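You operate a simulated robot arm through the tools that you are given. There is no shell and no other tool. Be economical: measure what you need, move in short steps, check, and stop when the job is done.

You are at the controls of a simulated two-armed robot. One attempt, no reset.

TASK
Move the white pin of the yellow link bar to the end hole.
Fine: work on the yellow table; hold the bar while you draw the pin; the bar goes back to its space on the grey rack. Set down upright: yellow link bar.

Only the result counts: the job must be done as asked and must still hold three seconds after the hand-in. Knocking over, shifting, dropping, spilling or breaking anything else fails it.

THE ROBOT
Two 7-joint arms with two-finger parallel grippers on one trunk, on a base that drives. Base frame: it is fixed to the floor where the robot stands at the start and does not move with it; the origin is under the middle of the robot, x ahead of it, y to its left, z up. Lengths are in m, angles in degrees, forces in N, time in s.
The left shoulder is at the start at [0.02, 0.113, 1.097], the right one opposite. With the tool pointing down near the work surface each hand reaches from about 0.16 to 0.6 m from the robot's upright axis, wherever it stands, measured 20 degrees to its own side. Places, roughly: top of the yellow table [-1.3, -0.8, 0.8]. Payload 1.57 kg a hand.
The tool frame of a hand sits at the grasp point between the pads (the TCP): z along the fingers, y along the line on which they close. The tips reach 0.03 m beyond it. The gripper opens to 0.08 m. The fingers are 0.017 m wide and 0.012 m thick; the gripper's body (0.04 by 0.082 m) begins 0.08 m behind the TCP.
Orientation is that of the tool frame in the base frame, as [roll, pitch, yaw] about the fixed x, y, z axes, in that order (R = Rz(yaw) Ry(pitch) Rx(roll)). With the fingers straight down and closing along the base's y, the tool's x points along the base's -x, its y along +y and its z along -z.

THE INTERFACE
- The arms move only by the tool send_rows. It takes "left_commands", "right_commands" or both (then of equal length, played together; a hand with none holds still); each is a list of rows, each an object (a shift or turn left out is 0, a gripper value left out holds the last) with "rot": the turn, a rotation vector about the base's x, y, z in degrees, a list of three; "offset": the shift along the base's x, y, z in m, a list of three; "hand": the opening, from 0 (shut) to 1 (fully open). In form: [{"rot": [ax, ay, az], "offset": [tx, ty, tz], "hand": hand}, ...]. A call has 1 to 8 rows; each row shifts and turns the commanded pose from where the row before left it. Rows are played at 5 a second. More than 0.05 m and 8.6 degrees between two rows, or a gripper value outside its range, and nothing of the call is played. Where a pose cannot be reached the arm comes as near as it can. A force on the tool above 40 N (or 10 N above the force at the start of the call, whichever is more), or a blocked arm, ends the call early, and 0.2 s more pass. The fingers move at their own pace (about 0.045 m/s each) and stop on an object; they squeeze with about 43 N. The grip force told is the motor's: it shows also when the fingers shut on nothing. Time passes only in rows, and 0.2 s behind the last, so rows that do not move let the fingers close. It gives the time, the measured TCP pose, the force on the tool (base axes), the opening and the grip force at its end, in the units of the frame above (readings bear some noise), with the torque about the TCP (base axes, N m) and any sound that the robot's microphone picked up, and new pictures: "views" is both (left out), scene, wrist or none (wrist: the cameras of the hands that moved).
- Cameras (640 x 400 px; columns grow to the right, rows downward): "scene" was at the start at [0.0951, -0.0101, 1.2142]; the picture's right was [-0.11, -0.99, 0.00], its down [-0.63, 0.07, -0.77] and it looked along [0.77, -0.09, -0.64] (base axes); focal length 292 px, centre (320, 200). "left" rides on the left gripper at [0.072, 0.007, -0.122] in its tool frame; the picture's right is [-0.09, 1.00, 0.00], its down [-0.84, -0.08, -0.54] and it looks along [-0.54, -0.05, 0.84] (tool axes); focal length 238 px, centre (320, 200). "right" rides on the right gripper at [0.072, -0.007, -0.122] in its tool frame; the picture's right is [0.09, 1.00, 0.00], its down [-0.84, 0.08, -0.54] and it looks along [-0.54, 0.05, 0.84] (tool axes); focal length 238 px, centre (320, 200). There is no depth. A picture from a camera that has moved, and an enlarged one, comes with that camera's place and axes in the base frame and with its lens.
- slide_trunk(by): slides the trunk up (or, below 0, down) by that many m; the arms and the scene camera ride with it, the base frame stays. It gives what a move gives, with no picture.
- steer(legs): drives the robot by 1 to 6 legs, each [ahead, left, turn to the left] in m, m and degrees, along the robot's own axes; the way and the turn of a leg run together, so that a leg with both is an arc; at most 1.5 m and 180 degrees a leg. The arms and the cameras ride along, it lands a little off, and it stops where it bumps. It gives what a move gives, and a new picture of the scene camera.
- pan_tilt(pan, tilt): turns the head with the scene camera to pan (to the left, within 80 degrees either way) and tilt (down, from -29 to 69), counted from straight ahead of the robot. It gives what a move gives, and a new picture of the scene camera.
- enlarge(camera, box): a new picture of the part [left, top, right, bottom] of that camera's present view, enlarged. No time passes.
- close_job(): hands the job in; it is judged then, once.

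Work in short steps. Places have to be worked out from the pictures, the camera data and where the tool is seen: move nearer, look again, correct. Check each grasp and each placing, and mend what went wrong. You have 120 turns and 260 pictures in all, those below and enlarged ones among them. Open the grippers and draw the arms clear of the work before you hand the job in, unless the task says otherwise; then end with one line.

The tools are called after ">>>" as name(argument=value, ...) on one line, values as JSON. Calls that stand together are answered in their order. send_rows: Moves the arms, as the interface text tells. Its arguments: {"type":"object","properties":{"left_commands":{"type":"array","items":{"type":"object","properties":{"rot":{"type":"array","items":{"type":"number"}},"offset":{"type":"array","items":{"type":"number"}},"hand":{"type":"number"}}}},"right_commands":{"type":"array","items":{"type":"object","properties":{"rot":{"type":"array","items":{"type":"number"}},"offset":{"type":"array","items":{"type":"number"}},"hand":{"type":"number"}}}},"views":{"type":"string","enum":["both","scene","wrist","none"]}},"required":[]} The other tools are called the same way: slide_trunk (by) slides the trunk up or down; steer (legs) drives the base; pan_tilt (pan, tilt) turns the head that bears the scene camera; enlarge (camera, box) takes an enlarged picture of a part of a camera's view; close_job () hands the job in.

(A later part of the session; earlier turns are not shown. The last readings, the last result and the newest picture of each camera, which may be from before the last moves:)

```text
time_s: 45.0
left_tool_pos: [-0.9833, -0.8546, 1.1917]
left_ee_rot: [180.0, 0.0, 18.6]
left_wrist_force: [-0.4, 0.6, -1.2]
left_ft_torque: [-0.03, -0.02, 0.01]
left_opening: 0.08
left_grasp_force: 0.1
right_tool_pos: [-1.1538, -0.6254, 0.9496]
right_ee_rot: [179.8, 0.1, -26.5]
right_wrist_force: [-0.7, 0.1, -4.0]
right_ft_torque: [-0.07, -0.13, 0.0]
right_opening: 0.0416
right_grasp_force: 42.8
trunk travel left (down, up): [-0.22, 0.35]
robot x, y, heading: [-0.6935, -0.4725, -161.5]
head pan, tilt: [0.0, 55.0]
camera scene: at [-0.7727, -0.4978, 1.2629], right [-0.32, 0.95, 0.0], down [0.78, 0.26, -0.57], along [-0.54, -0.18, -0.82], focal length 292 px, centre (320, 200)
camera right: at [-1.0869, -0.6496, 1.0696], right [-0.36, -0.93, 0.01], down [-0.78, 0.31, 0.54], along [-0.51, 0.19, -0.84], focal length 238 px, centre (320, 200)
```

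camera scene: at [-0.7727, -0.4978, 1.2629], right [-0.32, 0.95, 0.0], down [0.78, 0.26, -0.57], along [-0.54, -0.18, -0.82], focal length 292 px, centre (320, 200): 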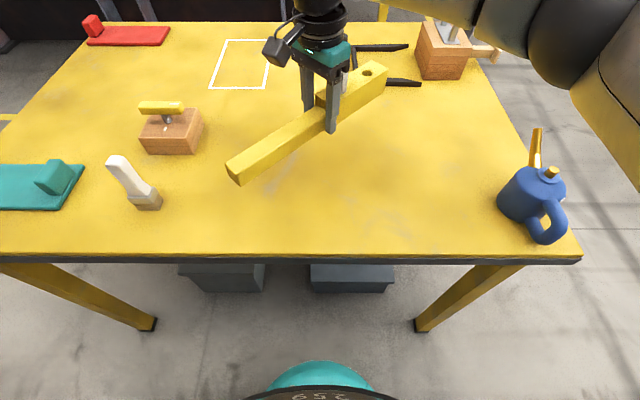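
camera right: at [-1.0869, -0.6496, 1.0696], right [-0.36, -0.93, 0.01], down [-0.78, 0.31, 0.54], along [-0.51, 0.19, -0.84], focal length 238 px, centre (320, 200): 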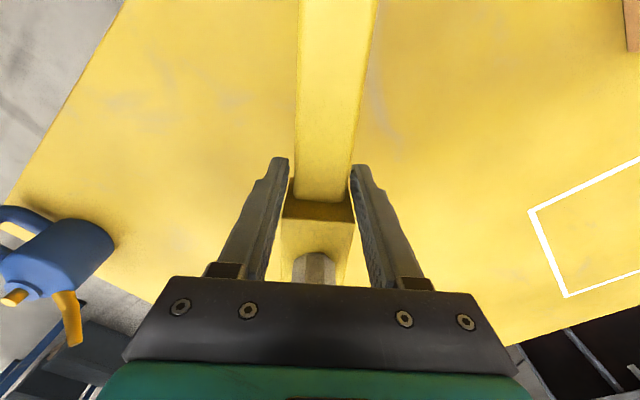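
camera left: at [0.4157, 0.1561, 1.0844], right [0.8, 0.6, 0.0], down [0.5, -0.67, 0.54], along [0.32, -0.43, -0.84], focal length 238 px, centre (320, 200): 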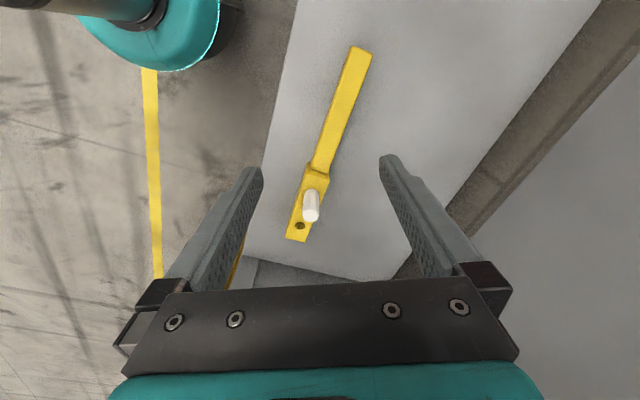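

I'll lower everything 0.1 m with the trunk, then descend in small steps until the bar touches the table.

>>> slide_trunk(by=-0.1)

>>> enlarge(camera="scene", box=[160, 40, 480, 240])

```text
time_s: 46.3
left_tool_pos: [-0.9846, -0.8541, 1.0931]
left_ee_rot: [180.0, 0.0, 18.6]
left_wrist_force: [-0.5, 0.8, 1.0]
left_ft_torque: [0.02, -0.01, 0.02]
left_opening: 0.08
left_grasp_force: 0.1
right_tool_pos: [-1.1553, -0.624, 0.8493]
right_ee_rot: [179.7, 0.1, -26.8]
right_wrist_force: [0.5, 0.3, -4.7]
right_ft_torque: [-0.07, -0.06, 0.01]
right_opening: 0.0416
right_grasp_force: 43.0
trunk travel left (down, up): [-0.12, 0.45]
robot x, y, heading: [-0.6957, -0.4753, -161.5]
head pan, tilt: [0.0, 55.0]
```

```text
2.00 times, centred on (320, 140) of scene
camera zoom: at [-0.7725, -0.4978, 1.163], right [-0.32, 0.95, 0.0], down [0.78, 0.26, -0.57], along [-0.54, -0.18, -0.82], focal length 584 px, centre (320, 320)
```

zoom: 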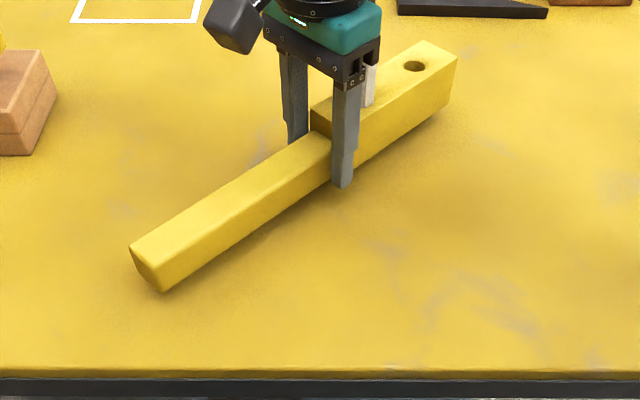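

>>> send_rows(right_commands=[{"offset": [0, 0, -0.005]}, {"offset": [0, 0, -0.005]}, {"offset": [0, 0, -0.004]}, {"offset": [0, 0, -0.003]}, {}], views="none")

```text
time_s: 47.5
left_tool_pos: [-0.9842, -0.8542, 1.0922]
left_ee_rot: [180.0, 0.0, 18.5]
left_wrist_force: [0.3, -0.4, 0.2]
left_ft_torque: [0.04, -0.01, -0.02]
left_opening: 0.0798
left_grasp_force: 0.0
right_tool_pos: [-1.1554, -0.625, 0.8319]
right_ee_rot: [179.6, 0.1, -26.8]
right_wrist_force: [0.5, -0.2, -4.8]
right_ft_torque: [-0.09, -0.08, 0.02]
right_opening: 0.0417
right_grasp_force: 43.6
trunk travel left (down, up): [-0.12, 0.45]
robot x, y, heading: [-0.6978, -0.471, -161.8]
head pan, tilt: [0.0, 55.0]
```

No contact yet at 0.832, so I keep going in 1.5 mm steps.

>>> send_rows(right_commands=[{"offset": [0, 0, -0.0015]}, {"offset": [0, 0, -0.0015]}, {"offset": [0, 0, -0.0015]}, {}], views="none")

>>> send_rows(right_commands=[{"offset": [0, 0, -0.0015]}, {"offset": [0, 0, -0.0015]}, {}], views="scene")

```text
time_s: 48.5
left_tool_pos: [-0.9828, -0.8544, 1.094]
left_ee_rot: [179.9, 0.1, 18.6]
left_wrist_force: [-0.2, 0.5, -0.3]
left_ft_torque: [0.01, -0.03, -0.02]
left_opening: 0.08
left_grasp_force: 0.1
right_tool_pos: [-1.1562, -0.6255, 0.8314]
right_ee_rot: [179.4, 0.2, -26.8]
right_wrist_force: [2.5, 5.6, 21.4]
right_ft_torque: [0.93, 0.34, -0.18]
right_opening: 0.0413
right_grasp_force: 42.9
trunk travel left (down, up): [-0.12, 0.45]
robot x, y, heading: [-0.6955, -0.4695, -161.7]
head pan, tilt: [0.0, 55.0]
```

```text
time_s: 49.4
left_tool_pos: [-0.9843, -0.8536, 1.0922]
left_ee_rot: [180.0, 0.1, 18.6]
left_wrist_force: [-0.1, 0.2, -0.4]
left_ft_torque: [-0.01, -0.02, 0.02]
left_opening: 0.08
left_grasp_force: 0.1
right_tool_pos: [-1.1564, -0.6256, 0.8307]
right_ee_rot: [179.1, 0.4, -26.9]
right_wrist_force: [1.2, 1.0, 7.6]
right_ft_torque: [0.4, -0.05, -0.2]
right_opening: 0.0416
right_grasp_force: 43.4
trunk travel left (down, up): [-0.12, 0.45]
robot x, y, heading: [-0.6918, -0.4697, -161.5]
head pan, tilt: [0.0, 55.0]
stopped in row 3 (right hand): the force on the tool passed its limit at 40 N (the readings are from after the stop); the commanded pose is now the measured one
camera scene: at [-0.7718, -0.4977, 1.1626], right [-0.32, 0.95, 0.0], down [0.78, 0.26, -0.57], along [-0.54, -0.18, -0.82], focal length 292 px, centre (320, 200)
```

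scene: 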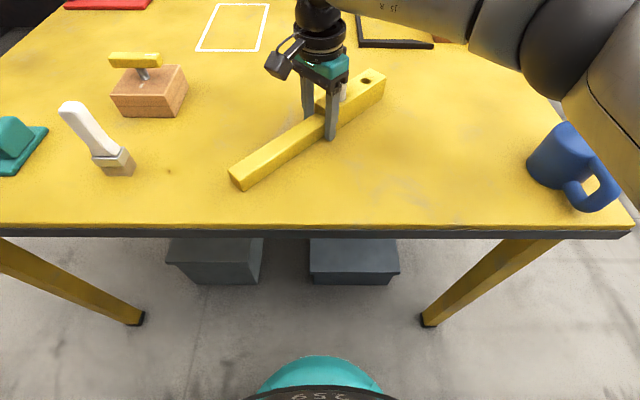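

The bar is on the table. I'll release the right hand, raise it and step it aside so the left hand can take the handle.

>>> send_rows(right_commands=[{"hand": 1}, {}, {}, {"offset": [0, 0, 0.03]}, {"offset": [0, 0, 0.05]}, {"offset": [0, 0, 0.05]}, {"offset": [-0.015, 0.04, 0.03]}, {"offset": [-0.015, 0.04, 0.02]}], views="none")

>>> send_rows(left_commands=[{"rot": [0, 0, -8], "offset": [-0.012, 0.022, -0.02]}, {"rot": [0, 0, -8], "offset": [-0.012, 0.022, -0.02]}, {"rot": [0, 0, -8], "offset": [-0.012, 0.022, -0.02]}, {"rot": [0, 0, -8], "offset": [-0.012, 0.022, -0.02]}, {"rot": [0, 0, -8], "offset": [-0.012, 0.022, -0.02]}, {"rot": [0, 0, -5.5], "offset": [-0.012, 0.022, -0.02]}, {"offset": [-0.012, 0.03, -0.02]}], views="both")

```text
refused: row 7 steps farther than a row can; nothing moved
```

```text
time_s: 51.0
left_tool_pos: [-1.0695, -0.6904, 0.9554]
left_ee_rot: [-180.0, 0.1, -27.0]
left_wrist_force: [-0.5, -0.5, -0.6]
left_ft_torque: [-0.01, 0.04, -0.03]
left_opening: 0.08
left_grasp_force: 0.1
right_tool_pos: [-1.1568, -0.6251, 0.8316]
right_ee_rot: [179.0, 0.4, -26.8]
right_wrist_force: [-2.0, 1.1, 19.9]
right_ft_torque: [0.27, -0.49, 0.19]
right_opening: 0.0417
right_grasp_force: 42.5
trunk travel left (down, up): [-0.12, 0.45]
robot x, y, heading: [-0.6968, -0.4721, -161.5]
head pan, tilt: [0.0, 55.0]
camera scene: at [-0.7714, -0.4975, 1.1631], right [-0.32, 0.95, 0.0], down [0.78, 0.26, -0.57], along [-0.55, -0.18, -0.82], focal length 292 px, centre (320, 200)
camera left: at [-1.008, -0.7279, 1.0761], right [-0.53, -0.85, 0.0], down [-0.71, 0.45, 0.54], along [-0.46, 0.29, -0.84], focal length 238 px, centre (320, 200)
```

scene: 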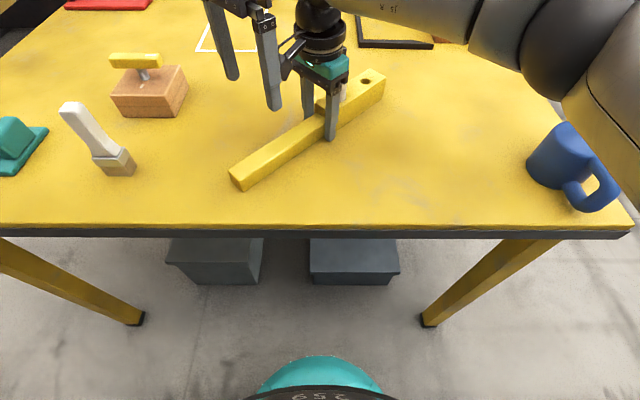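
left: 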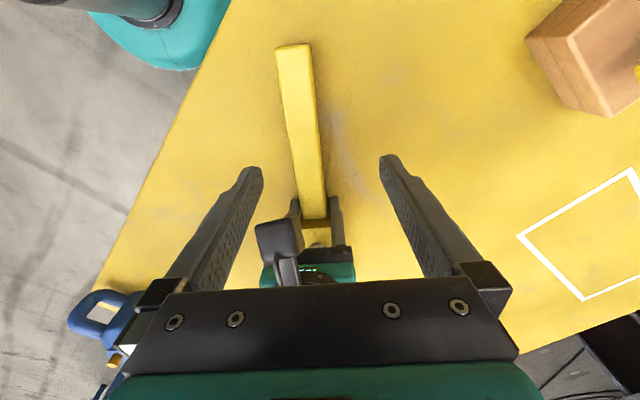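

The left hand reached its yaw but the right did not move (a row was refused). I'll back the left away first, then release and raise the right.

>>> send_rows(left_commands=[{"offset": [0.025, -0.04, 0]}, {"offset": [0.025, -0.04, 0]}, {"offset": [0.01, -0.04, 0]}], views="none")

>>> send_rows(right_commands=[{"hand": 1}, {}, {}, {"offset": [0, 0, 0.03]}, {"offset": [0, 0, 0.045]}, {"offset": [0, 0, 0.045]}, {"offset": [-0.012, 0.035, 0.02]}, {"offset": [-0.012, 0.035, 0.02]}], views="scene")

```text
time_s: 51.8
left_tool_pos: [-1.0116, -0.7884, 0.9524]
left_ee_rot: [-180.0, 0.1, -27.0]
left_wrist_force: [-0.6, -0.1, -0.8]
left_ft_torque: [-0.01, 0.02, 0.04]
left_opening: 0.08
left_grasp_force: 0.1
left hand out of reach, approached as far as the arm can: row 3
right_tool_pos: [-1.157, -0.6258, 0.8307]
right_ee_rot: [178.9, 0.5, -27.0]
right_wrist_force: [-3.1, -0.4, 20.0]
right_ft_torque: [0.42, -0.16, 0.1]
right_opening: 0.0419
right_grasp_force: 43.1
trunk travel left (down, up): [-0.12, 0.45]
robot x, y, heading: [-0.694, -0.4709, -161.6]
head pan, tilt: [0.0, 55.0]
```

```text
time_s: 53.6
left_tool_pos: [-1.0115, -0.7886, 0.953]
left_ee_rot: [-179.9, 0.0, -26.9]
left_wrist_force: [0.1, 0.5, -0.6]
left_ft_torque: [0.0, -0.02, 0.01]
left_opening: 0.0799
left_grasp_force: 0.0
right_tool_pos: [-1.1818, -0.5557, 0.9934]
right_ee_rot: [179.2, 0.2, -26.8]
right_wrist_force: [-0.3, 0.1, 0.1]
right_ft_torque: [0.02, 0.01, -0.01]
right_opening: 0.0799
right_grasp_force: 0.1
trunk travel left (down, up): [-0.12, 0.45]
robot x, y, heading: [-0.696, -0.4732, -161.5]
head pan, tilt: [0.0, 55.0]
camera scene: at [-0.7724, -0.4974, 1.1629], right [-0.32, 0.95, 0.0], down [0.78, 0.26, -0.57], along [-0.54, -0.18, -0.82], focal length 292 px, centre (320, 200)
```

scene: 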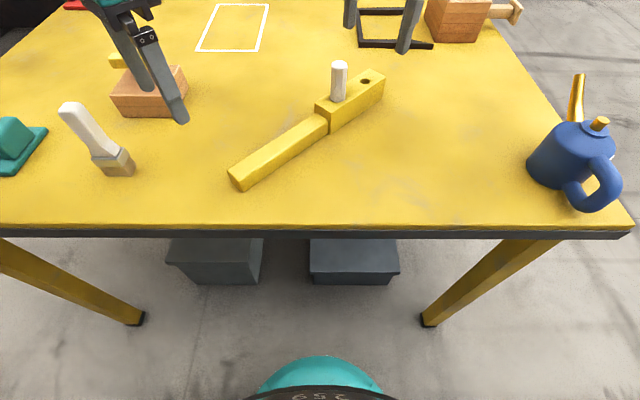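

Bar stands alone. Now I bring the left hand over the handle's middle.

>>> send_rows(left_commands=[{"offset": [-0.019, 0.039, 0]}, {"offset": [-0.019, 0.039, 0]}, {"offset": [-0.018, 0.039, -0.01]}, {"offset": [0, 0, -0.04]}])

```text
time_s: 54.6
left_tool_pos: [-1.0673, -0.6712, 0.9011]
left_ee_rot: [180.0, 0.1, -26.8]
left_wrist_force: [0.5, -0.4, -0.3]
left_ft_torque: [0.01, 0.0, 0.02]
left_opening: 0.0799
left_grasp_force: 0.1
right_tool_pos: [-1.182, -0.5564, 0.992]
right_ee_rot: [179.1, 0.3, -26.8]
right_wrist_force: [0.3, -0.5, -0.6]
right_ft_torque: [-0.03, 0.02, -0.03]
right_opening: 0.0801
right_grasp_force: 0.0
trunk travel left (down, up): [-0.12, 0.45]
robot x, y, heading: [-0.6931, -0.4704, -161.5]
head pan, tilt: [0.0, 55.0]
camera scene: at [-0.7725, -0.4978, 1.1629], right [-0.32, 0.95, 0.0], down [0.78, 0.26, -0.57], along [-0.54, -0.18, -0.82], focal length 292 px, centre (320, 200)
camera left: at [-1.0069, -0.7099, 1.023], right [-0.53, -0.85, 0.0], down [-0.71, 0.45, 0.54], along [-0.46, 0.29, -0.84], focal length 238 px, centre (320, 200)
```

scene: 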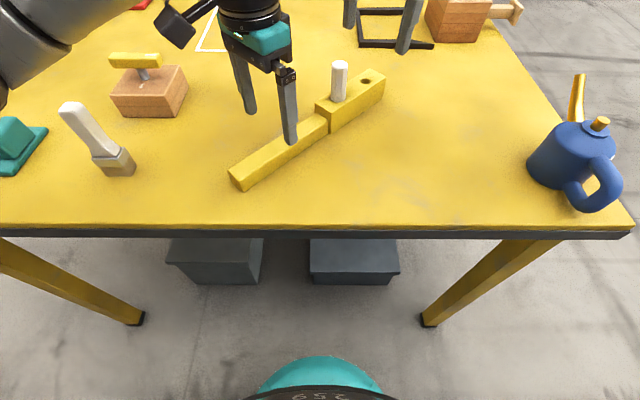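
left: 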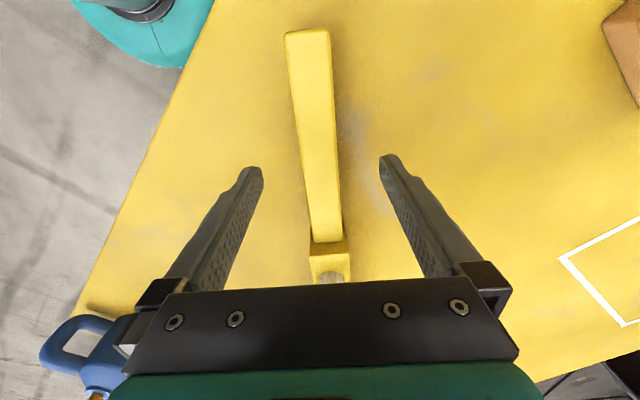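

Centred over the handle. Descend to 0.833 and close with a full-force wait.

>>> send_rows(left_commands=[{"offset": [0, 0, -0.04]}, {"offset": [0, 0, -0.02]}, {"offset": [0, 0, -0.008]}, {"hand": 0}, {}, {}, {}, {}], views="none")

>>> send_rows(left_commands=[{}, {}], views="both")

```text
time_s: 56.4
left_tool_pos: [-1.0688, -0.6738, 0.8328]
left_ee_rot: [180.0, 0.0, -27.0]
left_wrist_force: [-0.3, 1.1, 0.3]
left_ft_torque: [0.08, 0.09, -0.25]
left_opening: 0.0319
left_grasp_force: 33.8
right_tool_pos: [-1.1813, -0.5563, 0.9931]
right_ee_rot: [179.1, 0.4, -26.7]
right_wrist_force: [-1.0, 0.6, -0.2]
right_ft_torque: [0.02, 0.01, -0.02]
right_opening: 0.08
right_grasp_force: 0.0
trunk travel left (down, up): [-0.12, 0.45]
robot x, y, heading: [-0.6951, -0.4714, -161.1]
head pan, tilt: [0.0, 55.0]
```

```text
time_s: 57.0
left_tool_pos: [-1.0694, -0.676, 0.8343]
left_ee_rot: [179.9, 0.0, -26.9]
left_wrist_force: [0.6, 0.5, 0.1]
left_ft_torque: [-0.07, -0.06, -0.23]
left_opening: 0.0312
left_grasp_force: 40.4
right_tool_pos: [-1.1819, -0.5558, 0.9919]
right_ee_rot: [179.1, 0.4, -26.9]
right_wrist_force: [-0.6, 0.2, 0.5]
right_ft_torque: [0.0, -0.02, 0.0]
right_opening: 0.0801
right_grasp_force: 0.1
trunk travel left (down, up): [-0.12, 0.45]
robot x, y, heading: [-0.695, -0.472, -161.6]
head pan, tilt: [0.0, 55.0]
camera scene: at [-0.7725, -0.4977, 1.1629], right [-0.32, 0.95, 0.0], down [0.78, 0.26, -0.57], along [-0.54, -0.18, -0.82], focal length 292 px, centre (320, 200)
camera left: at [-1.0085, -0.7129, 0.9549], right [-0.53, -0.85, 0.0], down [-0.71, 0.45, 0.54], along [-0.46, 0.29, -0.84], focal length 238 px, centre (320, 200)
```

scene: 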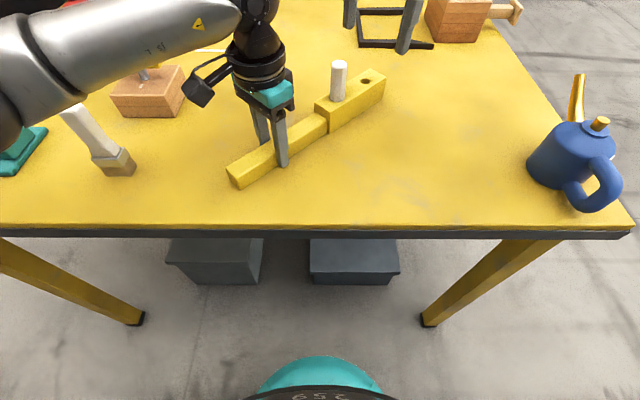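
left: 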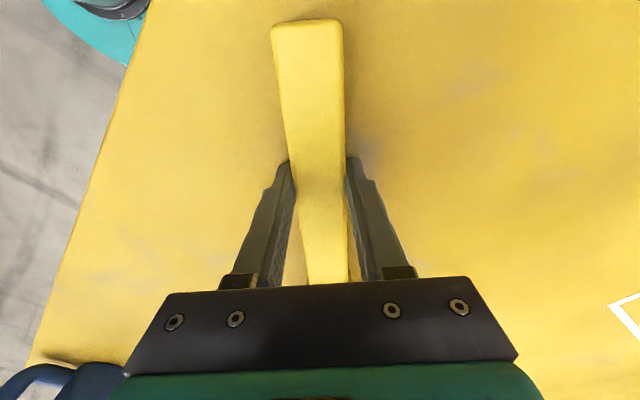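

The grip reads 0.0312 and drifted slightly, so the handle sides may be sloped. I'll press down 2 mm and check stability.

>>> send_rows(left_commands=[{"offset": [0, 0, -0.002]}, {}, {}], views="none")

>>> enlarge(camera="left", box=[240, 0, 400, 290])

>>> enlarge(camera="scene", box=[220, 40, 420, 200])

```text
time_s: 57.8
left_tool_pos: [-1.0694, -0.6759, 0.8332]
left_ee_rot: [179.9, 0.3, -26.9]
left_wrist_force: [0.7, -0.1, 17.9]
left_ft_torque: [-0.37, -1.05, -0.42]
left_opening: 0.0317
left_grasp_force: 40.1
right_tool_pos: [-1.1799, -0.5558, 0.9923]
right_ee_rot: [179.1, 0.4, -26.7]
right_wrist_force: [-0.2, -1.0, -0.6]
right_ft_torque: [-0.01, 0.0, -0.01]
right_opening: 0.0799
right_grasp_force: 0.0
trunk travel left (down, up): [-0.12, 0.45]
robot x, y, heading: [-0.6975, -0.4719, -162.0]
head pan, tilt: [0.0, 55.0]
```

```text
1.38 times, centred on (320, 145) of left
camera zoom: at [-1.008, -0.7131, 0.9546], right [-0.53, -0.85, 0.0], down [-0.71, 0.45, 0.55], along [-0.46, 0.29, -0.84], focal length 329 px, centre (320, 276)
```

zoom: 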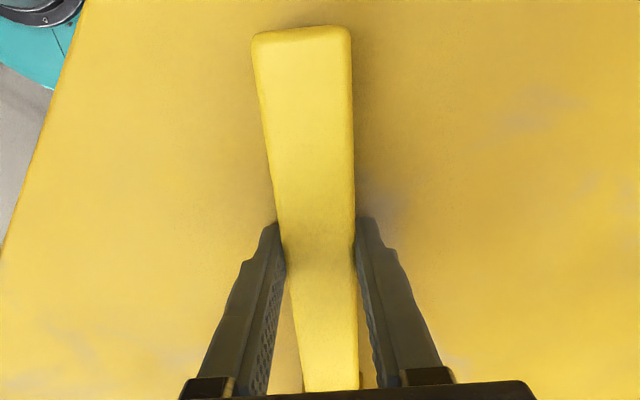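

```text
2.50 times, centred on (320, 120) of scene
camera zoom: at [-0.7716, -0.4974, 1.1632], right [-0.32, 0.95, 0.0], down [0.78, 0.26, -0.57], along [-0.54, -0.18, -0.82], focal length 730 px, centre (320, 400)
```

zoom: 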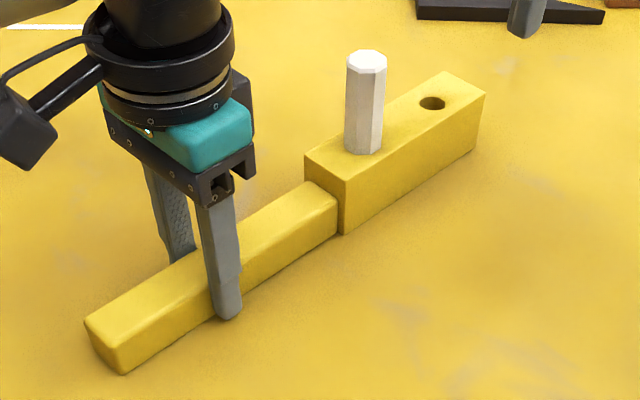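

Solid hold (left pressing lightly). The pin is at ≈(-1.200,-0.606), top z 0.91, and the end hole at ≈(-1.267,-0.574). I'll bring the right hand above the pin, turned away from the left hand.

>>> send_rows(right_commands=[{"rot": [0.62, -0.77, 0]}, {"rot": [0, 0, 8.4], "offset": [-0.003, -0.008, 0]}, {"rot": [0, 0, 8.4], "offset": [-0.003, -0.009, 0]}, {"rot": [0, 0, 8.4], "offset": [-0.003, -0.009, 0]}, {"rot": [0, 0, 8.4], "offset": [-0.003, -0.009, 0]}, {"rot": [0, 0, 8.4], "offset": [-0.003, -0.009, 0]}, {"rot": [0, 0, 8.4], "offset": [-0.004, -0.007, 0]}])

>>> enlarge(camera="right", box=[220, 60, 420, 290])

```text
time_s: 59.4
left_tool_pos: [-1.0703, -0.6753, 0.8336]
left_ee_rot: [180.0, 0.3, -26.9]
left_wrist_force: [-0.5, -4.3, 23.1]
left_ft_torque: [0.16, 0.06, -0.4]
left_opening: 0.0314
left_grasp_force: 40.6
right_tool_pos: [-1.1993, -0.607, 0.9893]
right_ee_rot: [-179.9, 0.0, 23.7]
right_wrist_force: [0.3, 0.1, -0.3]
right_ft_torque: [0.0, 0.01, 0.0]
right_opening: 0.0799
right_grasp_force: 0.1
trunk travel left (down, up): [-0.12, 0.45]
robot x, y, heading: [-0.6976, -0.4683, -161.7]
head pan, tilt: [0.0, 55.0]
camera scene: at [-0.7713, -0.4975, 1.1631], right [-0.32, 0.95, 0.0], down [0.78, 0.26, -0.57], along [-0.55, -0.18, -0.82], focal length 292 px, centre (320, 200)
camera right: at [-1.1357, -0.571, 1.1106], right [0.48, -0.87, 0.0], down [-0.73, -0.41, 0.54], along [-0.47, -0.26, -0.84], focal length 238 px, centre (320, 200)
```

scene: 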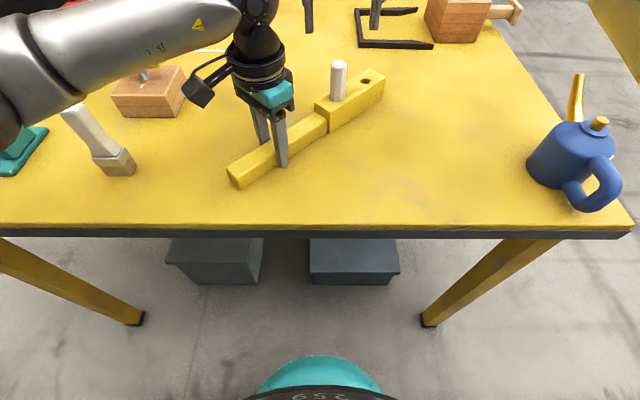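
right: 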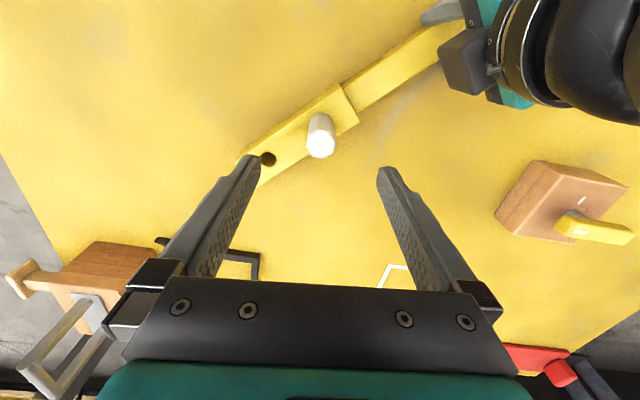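

```text
1.74 times, centred on (320, 175) of right
camera zoom: at [-1.1357, -0.571, 1.1106], right [0.48, -0.87, 0.0], down [-0.73, -0.41, 0.54], along [-0.47, -0.26, -0.84], focal length 414 px, centre (320, 244)
```

zoom: 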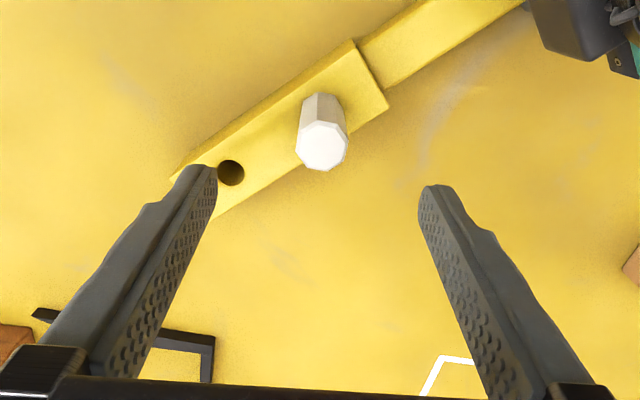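

TCP is within about 2 mm of the pin axis. I'll descend to z 0.886 and close on the pin.

>>> send_rows(right_commands=[{"offset": [0.001, 0.0007, -0.04]}, {"offset": [0, 0, -0.04]}, {"offset": [0, 0, -0.023]}, {"hand": 0}, {}, {}, {}, {}])

```text
time_s: 61.2
left_tool_pos: [-1.0687, -0.6752, 0.834]
left_ee_rot: [179.9, 0.3, -26.9]
left_wrist_force: [-0.8, -4.7, 22.9]
left_ft_torque: [0.26, 0.24, -0.34]
left_opening: 0.0316
left_grasp_force: 40.5
right_tool_pos: [-1.1972, -0.6074, 0.8862]
right_ee_rot: [180.0, 0.0, 23.6]
right_wrist_force: [0.2, 0.0, 0.0]
right_ft_torque: [-0.23, -0.12, -0.23]
right_opening: 0.0257
right_grasp_force: 30.2
trunk travel left (down, up): [-0.12, 0.45]
robot x, y, heading: [-0.6958, -0.468, -161.4]
head pan, tilt: [0.0, 55.0]
camera scene: at [-0.7714, -0.4974, 1.1631], right [-0.32, 0.95, 0.0], down [0.78, 0.26, -0.57], along [-0.55, -0.18, -0.82], focal length 292 px, centre (320, 200)
camera right: at [-1.1342, -0.5716, 1.0073], right [0.48, -0.88, 0.0], down [-0.74, -0.41, 0.54], along [-0.48, -0.26, -0.84], focal length 238 px, centre (320, 200)
```

scene: 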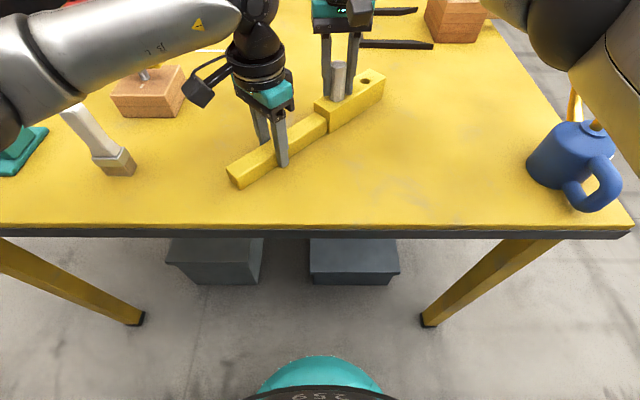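
right: 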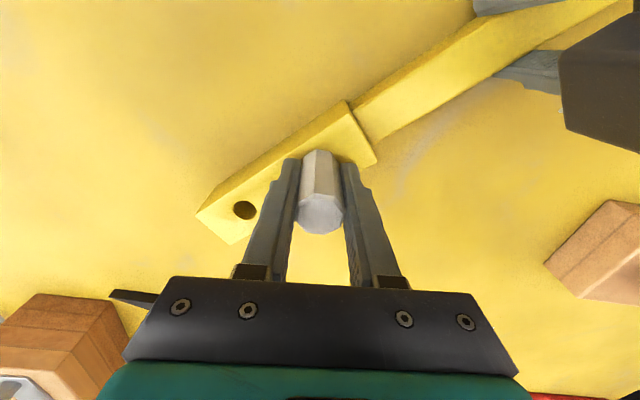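

Gripped the pin (0.0257). I'll let the force build, then draw up gently while watching forces.

>>> send_rows(right_commands=[{}, {}, {"offset": [0, 0, 0.003]}, {"offset": [0, 0, 0.003]}, {"offset": [0, 0, 0.004]}, {}], views="scene")

```text
time_s: 62.6
left_tool_pos: [-1.0692, -0.6756, 0.8325]
left_ee_rot: [179.9, 0.3, -26.9]
left_wrist_force: [-1.9, -2.4, 22.8]
left_ft_torque: [0.06, 0.06, -0.31]
left_opening: 0.0315
left_grasp_force: 40.4
right_tool_pos: [-1.1987, -0.6058, 0.8962]
right_ee_rot: [179.9, 0.0, 23.5]
right_wrist_force: [0.2, 0.7, -1.5]
right_ft_torque: [0.02, 0.0, 0.01]
right_opening: 0.0251
right_grasp_force: 36.5
trunk travel left (down, up): [-0.12, 0.45]
robot x, y, heading: [-0.6967, -0.4694, -161.6]
head pan, tilt: [0.0, 55.0]
camera scene: at [-0.7715, -0.4974, 1.1631], right [-0.32, 0.95, 0.0], down [0.78, 0.26, -0.57], along [-0.55, -0.18, -0.82], focal length 292 px, centre (320, 200)
```

scene: 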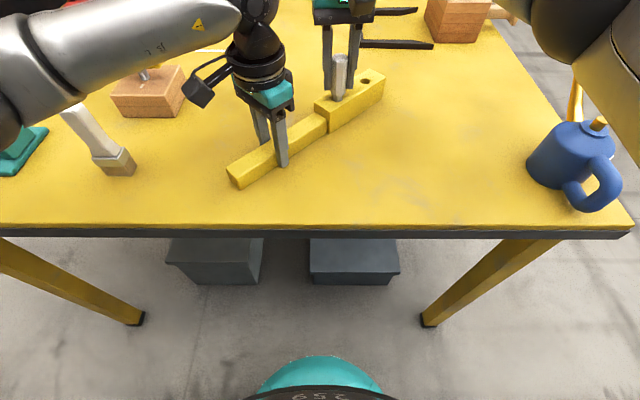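

It draws freely. I'll pull on up to about 6 cm and look.

>>> send_rows(right_commands=[{"offset": [0, 0, 0.01]}, {"offset": [0, 0, 0.01]}, {"offset": [0, 0, 0.01]}, {"offset": [0, 0, 0.01]}, {"offset": [0, 0, 0.012]}, {}])

>>> enlarge(camera="scene", box=[220, 0, 420, 180])

```text
time_s: 64.0
left_tool_pos: [-1.07, -0.6753, 0.8333]
left_ee_rot: [179.9, 0.2, -26.8]
left_wrist_force: [-2.0, -1.1, 23.0]
left_ft_torque: [0.07, 0.04, -0.32]
left_opening: 0.0317
left_grasp_force: 40.3
right_tool_pos: [-1.2, -0.6066, 0.9501]
right_ee_rot: [180.0, 0.0, 23.6]
right_wrist_force: [-0.6, -1.2, 0.1]
right_ft_torque: [-0.03, 0.03, 0.0]
right_opening: 0.0252
right_grasp_force: 36.5
trunk travel left (down, up): [-0.12, 0.45]
robot x, y, heading: [-0.6968, -0.4713, -161.4]
head pan, tilt: [0.0, 55.0]
camera scene: at [-0.7715, -0.4974, 1.1631], right [-0.32, 0.95, 0.0], down [0.78, 0.26, -0.57], along [-0.55, -0.18, -0.82], focal length 292 px, centre (320, 200)
camera right: at [-1.1363, -0.5714, 1.071], right [0.48, -0.88, 0.0], down [-0.74, -0.41, 0.54], along [-0.47, -0.26, -0.84], focal length 238 px, centre (320, 200)
```

scene: 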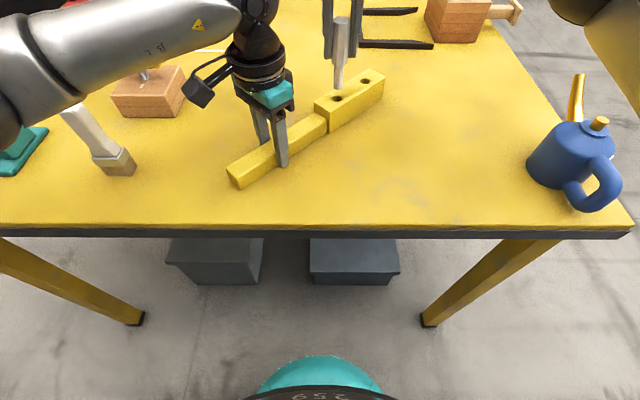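
right: 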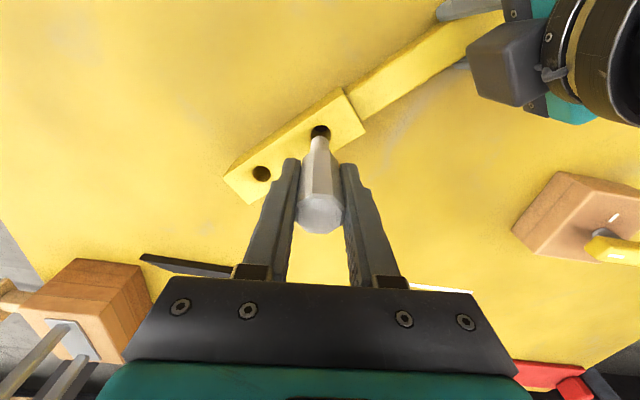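

```text
2.22 times, centred on (320, 90) of scene
camera zoom: at [-0.7715, -0.4974, 1.1631], right [-0.32, 0.95, 0.0], down [0.78, 0.26, -0.57], along [-0.55, -0.18, -0.82], focal length 649 px, centre (320, 444)
```

zoom: 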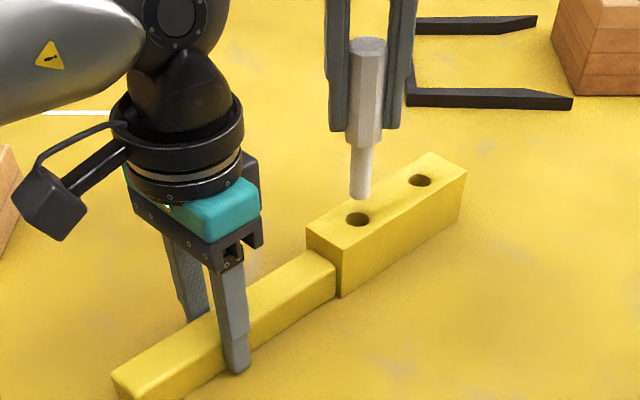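

The pin is out and both holes are visible. The hole-to-hole shift is (-0.0668, 0.034). I'll move across at this height and check alignment.

>>> send_rows(right_commands=[{"offset": [-0.0222, 0.0113, 0]}, {"offset": [-0.0223, 0.0113, 0]}, {"offset": [-0.0223, 0.0114, 0]}, {}])

>>> enlarge(camera="scene", box=[280, 0, 440, 130])

>>> enlarge(camera="right", box=[250, 80, 390, 250])

```text
time_s: 65.0
left_tool_pos: [-1.0692, -0.6752, 0.8324]
left_ee_rot: [179.9, 0.1, -26.9]
left_wrist_force: [-0.8, -2.0, 22.2]
left_ft_torque: [0.1, 0.06, -0.33]
left_opening: 0.0316
left_grasp_force: 40.3
right_tool_pos: [-1.2519, -0.5777, 0.9517]
right_ee_rot: [-179.9, 0.0, 23.5]
right_wrist_force: [-0.5, 0.0, -1.0]
right_ft_torque: [0.0, -0.01, -0.01]
right_opening: 0.0249
right_grasp_force: 36.1
right hand out of reach, approached as far as the arm can: row 3
trunk travel left (down, up): [-0.12, 0.45]
robot x, y, heading: [-0.6937, -0.472, -161.5]
head pan, tilt: [0.0, 55.0]
camera scene: at [-0.7715, -0.4973, 1.1631], right [-0.32, 0.95, 0.0], down [0.78, 0.26, -0.57], along [-0.55, -0.18, -0.82], focal length 292 px, centre (320, 200)
camera right: at [-1.1896, -0.542, 1.0727], right [0.48, -0.88, 0.0], down [-0.74, -0.41, 0.54], along [-0.48, -0.26, -0.84], focal length 238 px, centre (320, 200)
```

scene: 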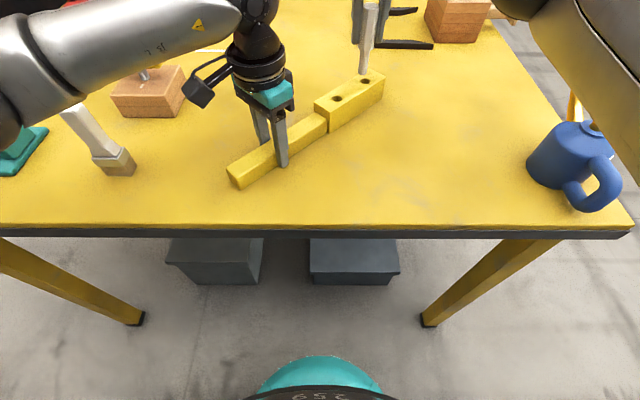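
right: 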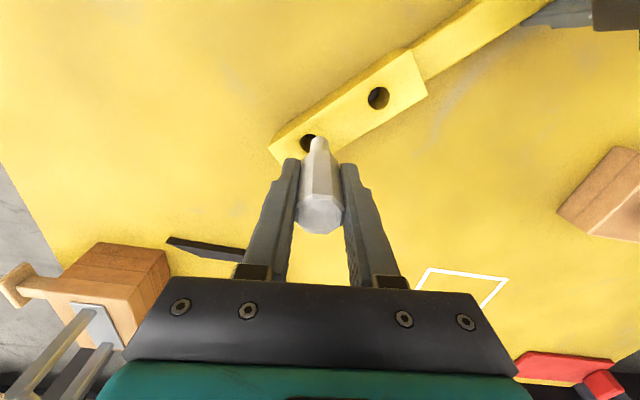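

```text
3.08 times, centred on (360, 65) of scene
camera zoom: at [-0.7715, -0.4973, 1.1631], right [-0.32, 0.95, 0.0], down [0.78, 0.26, -0.57], along [-0.55, -0.18, -0.82], focal length 898 px, centre (197, 615)
```

zoom: 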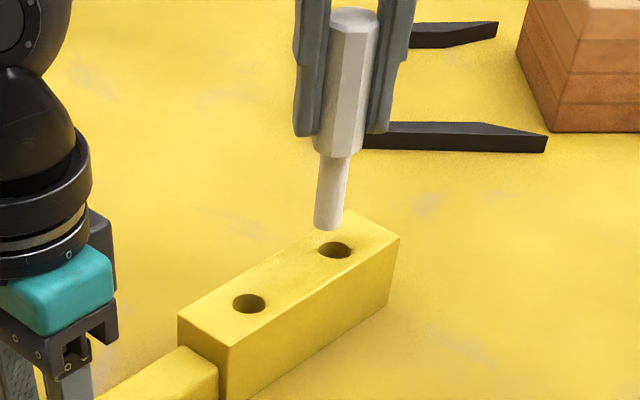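

```text
2.35 times, centred on (320, 165) of right
camera zoom: at [-1.1896, -0.542, 1.0727], right [0.48, -0.88, 0.0], down [-0.74, -0.41, 0.54], along [-0.48, -0.26, -0.84], focal length 561 px, centre (320, 282)
```

zoom: 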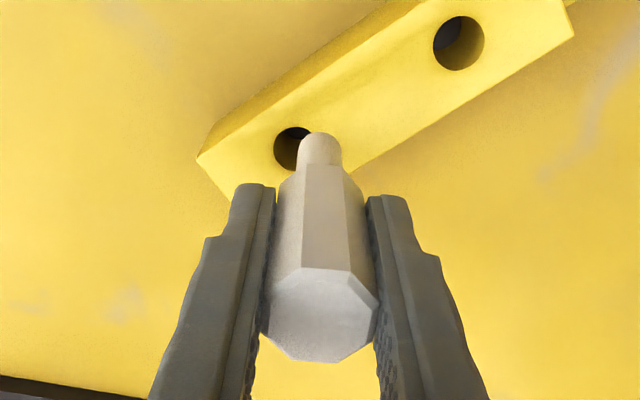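

The right arm is at its reach limit, about 15 mm short. I'll use the left hand to slide the held bar 3 cm toward me on the table.

>>> send_rows(left_commands=[{"offset": [0, 0, 0.002]}, {"offset": [0.007, 0.0023, 0]}, {"offset": [0.007, 0.0023, 0]}, {"offset": [0.007, 0.0023, 0]}, {"offset": [0.0075, 0.0025, 0]}, {}], views="both")

>>> enlarge(camera="scene", box=[260, 0, 440, 146])

>>> enlarge(camera="right", box=[230, 40, 430, 250])

```text
time_s: 66.4
left_tool_pos: [-1.0388, -0.6679, 0.8326]
left_ee_rot: [-179.9, -0.2, -26.9]
left_wrist_force: [-0.5, 0.1, 0.1]
left_ft_torque: [-0.02, -0.01, 0.02]
left_opening: 0.0312
left_grasp_force: 40.3
right_tool_pos: [-1.2533, -0.5779, 0.9513]
right_ee_rot: [179.9, -0.2, 23.6]
right_wrist_force: [0.6, -0.5, -1.2]
right_ft_torque: [0.01, 0.01, 0.01]
right_opening: 0.025
right_grasp_force: 36.5
trunk travel left (down, up): [-0.12, 0.45]
robot x, y, heading: [-0.6993, -0.4745, -161.8]
head pan, tilt: [0.0, 55.0]
camera scene: at [-0.7725, -0.4978, 1.1629], right [-0.32, 0.95, 0.0], down [0.78, 0.26, -0.57], along [-0.54, -0.18, -0.82], focal length 292 px, centre (320, 200)
camera left: at [-0.9791, -0.7051, 0.9547], right [-0.53, -0.85, 0.0], down [-0.71, 0.45, 0.54], along [-0.46, 0.29, -0.84], focal length 238 px, centre (320, 200)
```

scene: 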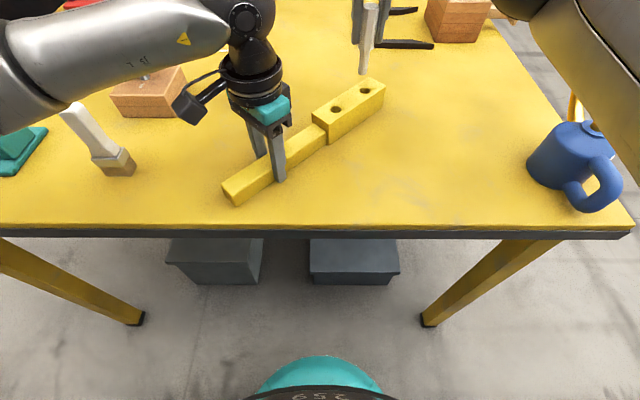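
left: 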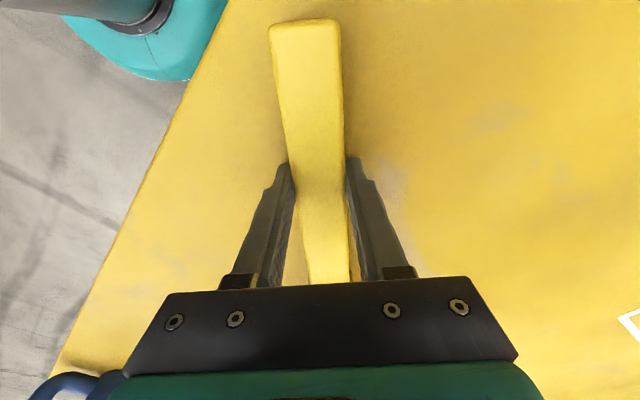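

```text
2.74 times, centred on (350, 73) of scene
camera zoom: at [-0.7725, -0.4978, 1.1629], right [-0.32, 0.95, 0.0], down [0.78, 0.26, -0.57], along [-0.54, -0.18, -0.82], focal length 800 px, centre (238, 548)
```

zoom: 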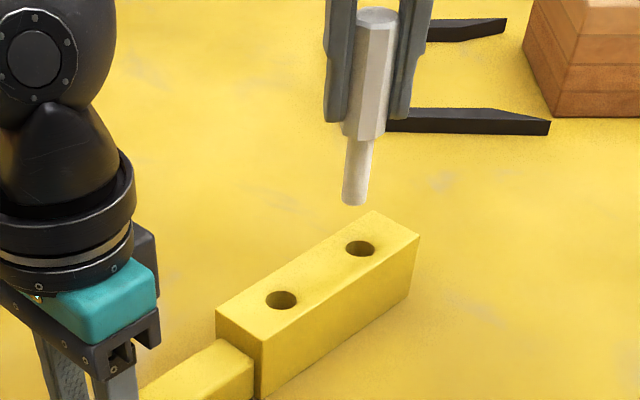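

```text
1.90 times, centred on (330, 145) of right
camera zoom: at [-1.1905, -0.5424, 1.0719], right [0.48, -0.88, 0.0], down [-0.74, -0.41, 0.54], along [-0.47, -0.26, -0.84], focal length 454 px, centre (301, 305)
```

zoom: 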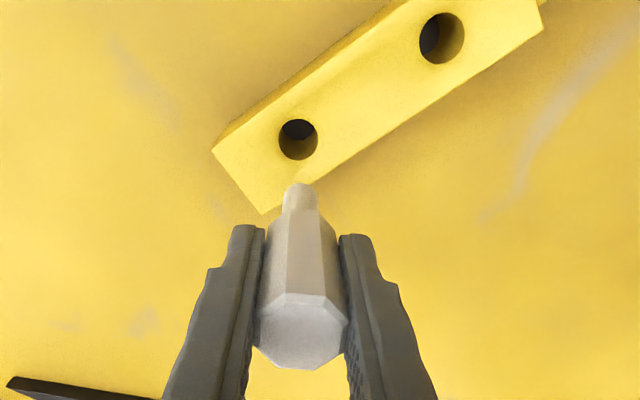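

End hole now at ≈(-1.2375, -0.565), and the shank tip is about 2 cm above the block. I'll move over it, lower 12 mm and check.

>>> send_rows(right_commands=[{"offset": [0.0075, 0.0064, 0]}, {"offset": [0.0075, 0.0064, 0]}, {"offset": [0, 0, -0.006]}, {"offset": [0, 0, -0.006]}, {}])

>>> enlarge(camera="scene", box=[300, 10, 440, 124])

>>> enlarge(camera="right", box=[270, 100, 370, 190])

```text
time_s: 67.6
left_tool_pos: [-1.0414, -0.6676, 0.8333]
left_ee_rot: [-180.0, 0.0, -26.9]
left_wrist_force: [0.6, -0.7, 0.3]
left_ft_torque: [-0.19, -0.35, 0.04]
left_opening: 0.0315
left_grasp_force: 39.6
right_tool_pos: [-1.2381, -0.5645, 0.9371]
right_ee_rot: [-179.9, -0.1, 23.6]
right_wrist_force: [0.4, 0.5, -1.4]
right_ft_torque: [0.01, -0.02, -0.01]
right_opening: 0.025
right_grasp_force: 36.3
trunk travel left (down, up): [-0.12, 0.45]
robot x, y, heading: [-0.6921, -0.4733, -161.6]
head pan, tilt: [0.0, 55.0]
camera scene: at [-0.7727, -0.4978, 1.1629], right [-0.32, 0.95, 0.0], down [0.78, 0.26, -0.57], along [-0.54, -0.18, -0.82], focal length 292 px, centre (320, 200)
camera right: at [-1.175, -0.529, 1.0573], right [0.48, -0.88, 0.0], down [-0.74, -0.41, 0.54], along [-0.47, -0.26, -0.84], focal length 238 px, centre (320, 200)
```

scene: 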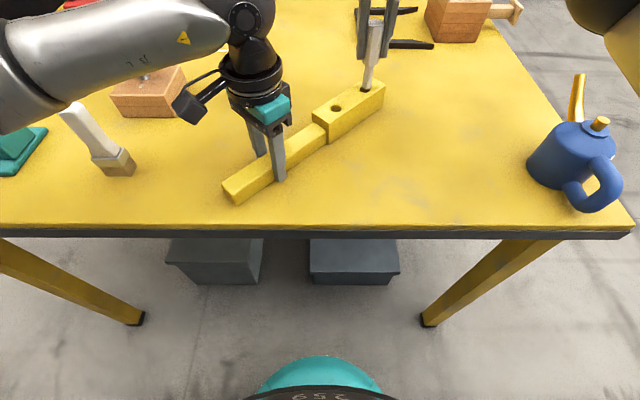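
right: 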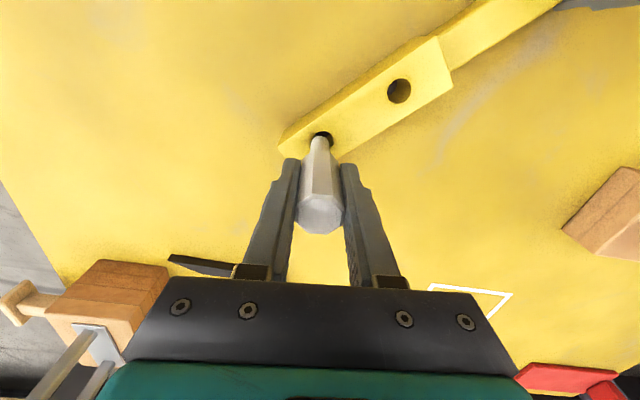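

```text
3.51 times, centred on (370, 67) of scene
camera zoom: at [-0.7727, -0.4978, 1.1629], right [-0.32, 0.95, 0.0], down [0.78, 0.26, -0.57], along [-0.54, -0.18, -0.82], focal length 1024 px, centre (145, 667)
```

zoom: 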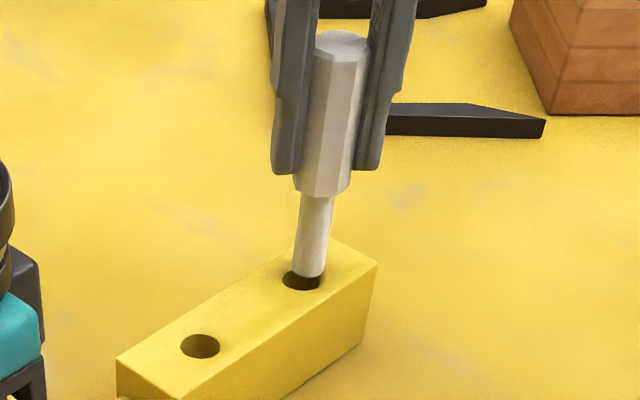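

```text
4.44 times, centred on (320, 145) of right
camera zoom: at [-1.175, -0.529, 1.0573], right [0.48, -0.88, 0.0], down [-0.74, -0.41, 0.54], along [-0.47, -0.26, -0.84], focal length 1059 px, centre (320, 444)
```

zoom: 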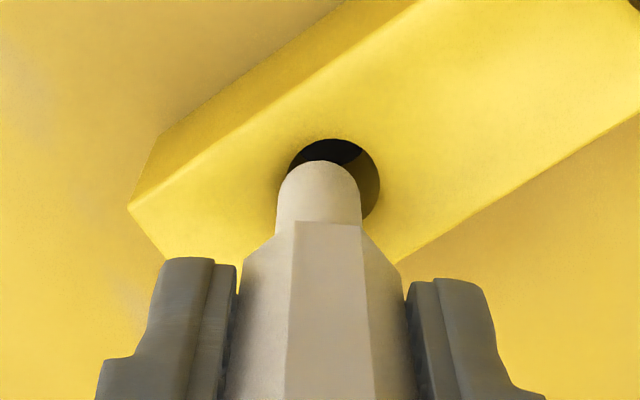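

Shank needs about 2.7 mm left. I'll correct, lower 4 mm and recheck.

>>> send_rows(right_commands=[{"offset": [0.0002, -0.0028, 0]}, {"offset": [0, 0, -0.004]}, {}], views="none")

>>> enlarge(camera="scene", box=[330, 50, 410, 120])

>>> enlarge(camera="right", box=[280, 100, 360, 180])

```text
time_s: 68.4
left_tool_pos: [-1.04, -0.6674, 0.8343]
left_ee_rot: [-180.0, -0.1, -26.9]
left_wrist_force: [0.2, -0.3, 0.3]
left_ft_torque: [-0.17, -0.31, -0.01]
left_opening: 0.0314
left_grasp_force: 40.8
right_tool_pos: [-1.2365, -0.5671, 0.9318]
right_ee_rot: [179.9, -0.2, 23.5]
right_wrist_force: [0.3, 0.6, -1.5]
right_ft_torque: [0.02, 0.0, -0.03]
right_opening: 0.0247
right_grasp_force: 36.5
trunk travel left (down, up): [-0.12, 0.45]
robot x, y, heading: [-0.6915, -0.4707, -161.7]
head pan, tilt: [0.0, 55.0]
```

```text
5.71 times, centred on (370, 85) of scene
camera zoom: at [-0.7727, -0.4978, 1.1629], right [-0.32, 0.95, 0.0], down [0.78, 0.26, -0.57], along [-0.54, -0.18, -0.82], focal length 1668 px, centre (34, 857)
```

zoom: 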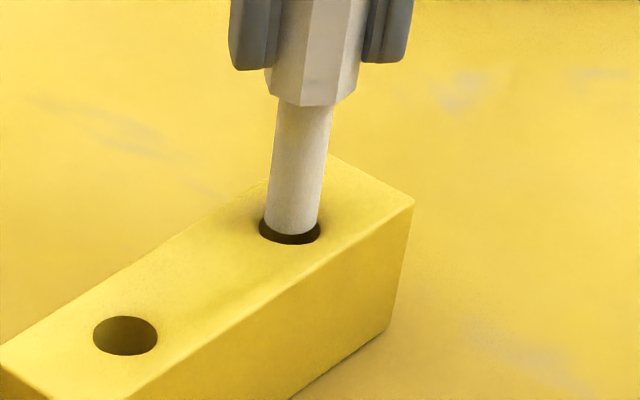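

```text
5.00 times, centred on (320, 140) of right
camera zoom: at [-1.1741, -0.5314, 1.0534], right [0.48, -0.88, 0.0], down [-0.74, -0.41, 0.54], along [-0.47, -0.26, -0.84], focal length 1192 px, centre (320, 500)
```

zoom: 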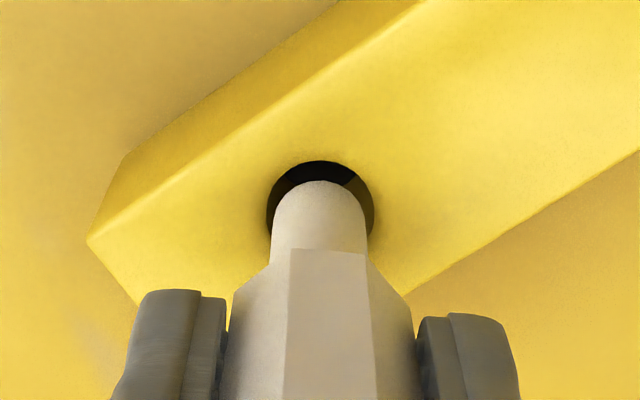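

Well aligned in both views. I'll lower gently in small steps.

>>> send_rows(right_commands=[{"offset": [-0.0003, -0.0002, -0.003]}, {"offset": [0, 0, -0.003]}, {"offset": [0, 0, -0.003]}, {"offset": [0, 0, -0.003]}, {}], views="none")

>>> enlarge(camera="scene", box=[330, 50, 410, 120])

>>> enlarge(camera="right", box=[280, 100, 360, 180])

```text
time_s: 69.6
left_tool_pos: [-1.0413, -0.6686, 0.8346]
left_ee_rot: [-179.9, 0.0, -26.8]
left_wrist_force: [-0.1, 0.9, 0.3]
left_ft_torque: [-0.17, -0.35, 0.0]
left_opening: 0.0314
left_grasp_force: 39.5
right_tool_pos: [-1.237, -0.5663, 0.9195]
right_ee_rot: [-179.8, -0.1, 23.6]
right_wrist_force: [0.4, 0.1, -1.6]
right_ft_torque: [-0.05, -0.02, 0.01]
right_opening: 0.0249
right_grasp_force: 36.6
trunk travel left (down, up): [-0.12, 0.45]
robot x, y, heading: [-0.6929, -0.4719, -161.5]
head pan, tilt: [0.0, 55.0]
```

```text
5.71 times, centred on (370, 85) of scene
camera zoom: at [-0.7727, -0.4978, 1.1629], right [-0.32, 0.95, 0.0], down [0.78, 0.26, -0.57], along [-0.54, -0.18, -0.82], focal length 1668 px, centre (34, 857)
```

zoom: 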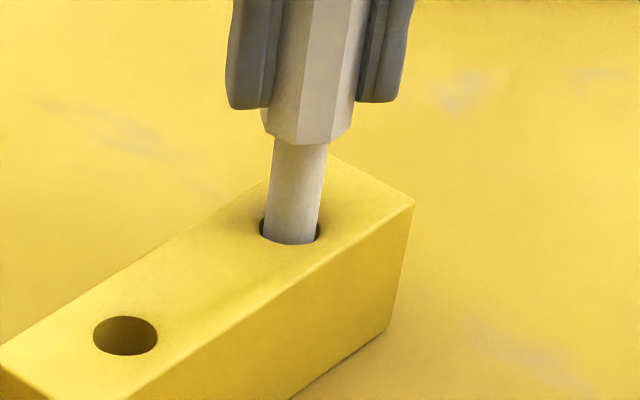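

```text
5.00 times, centred on (320, 140) of right
camera zoom: at [-1.1742, -0.5312, 1.0414], right [0.48, -0.88, 0.0], down [-0.74, -0.41, 0.54], along [-0.47, -0.26, -0.84], focal length 1192 px, centre (320, 500)
```

zoom: 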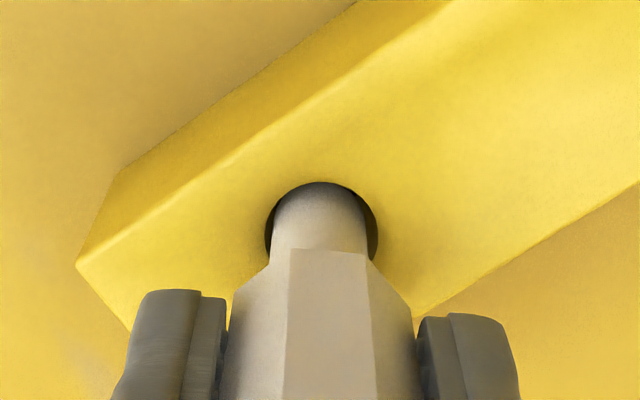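

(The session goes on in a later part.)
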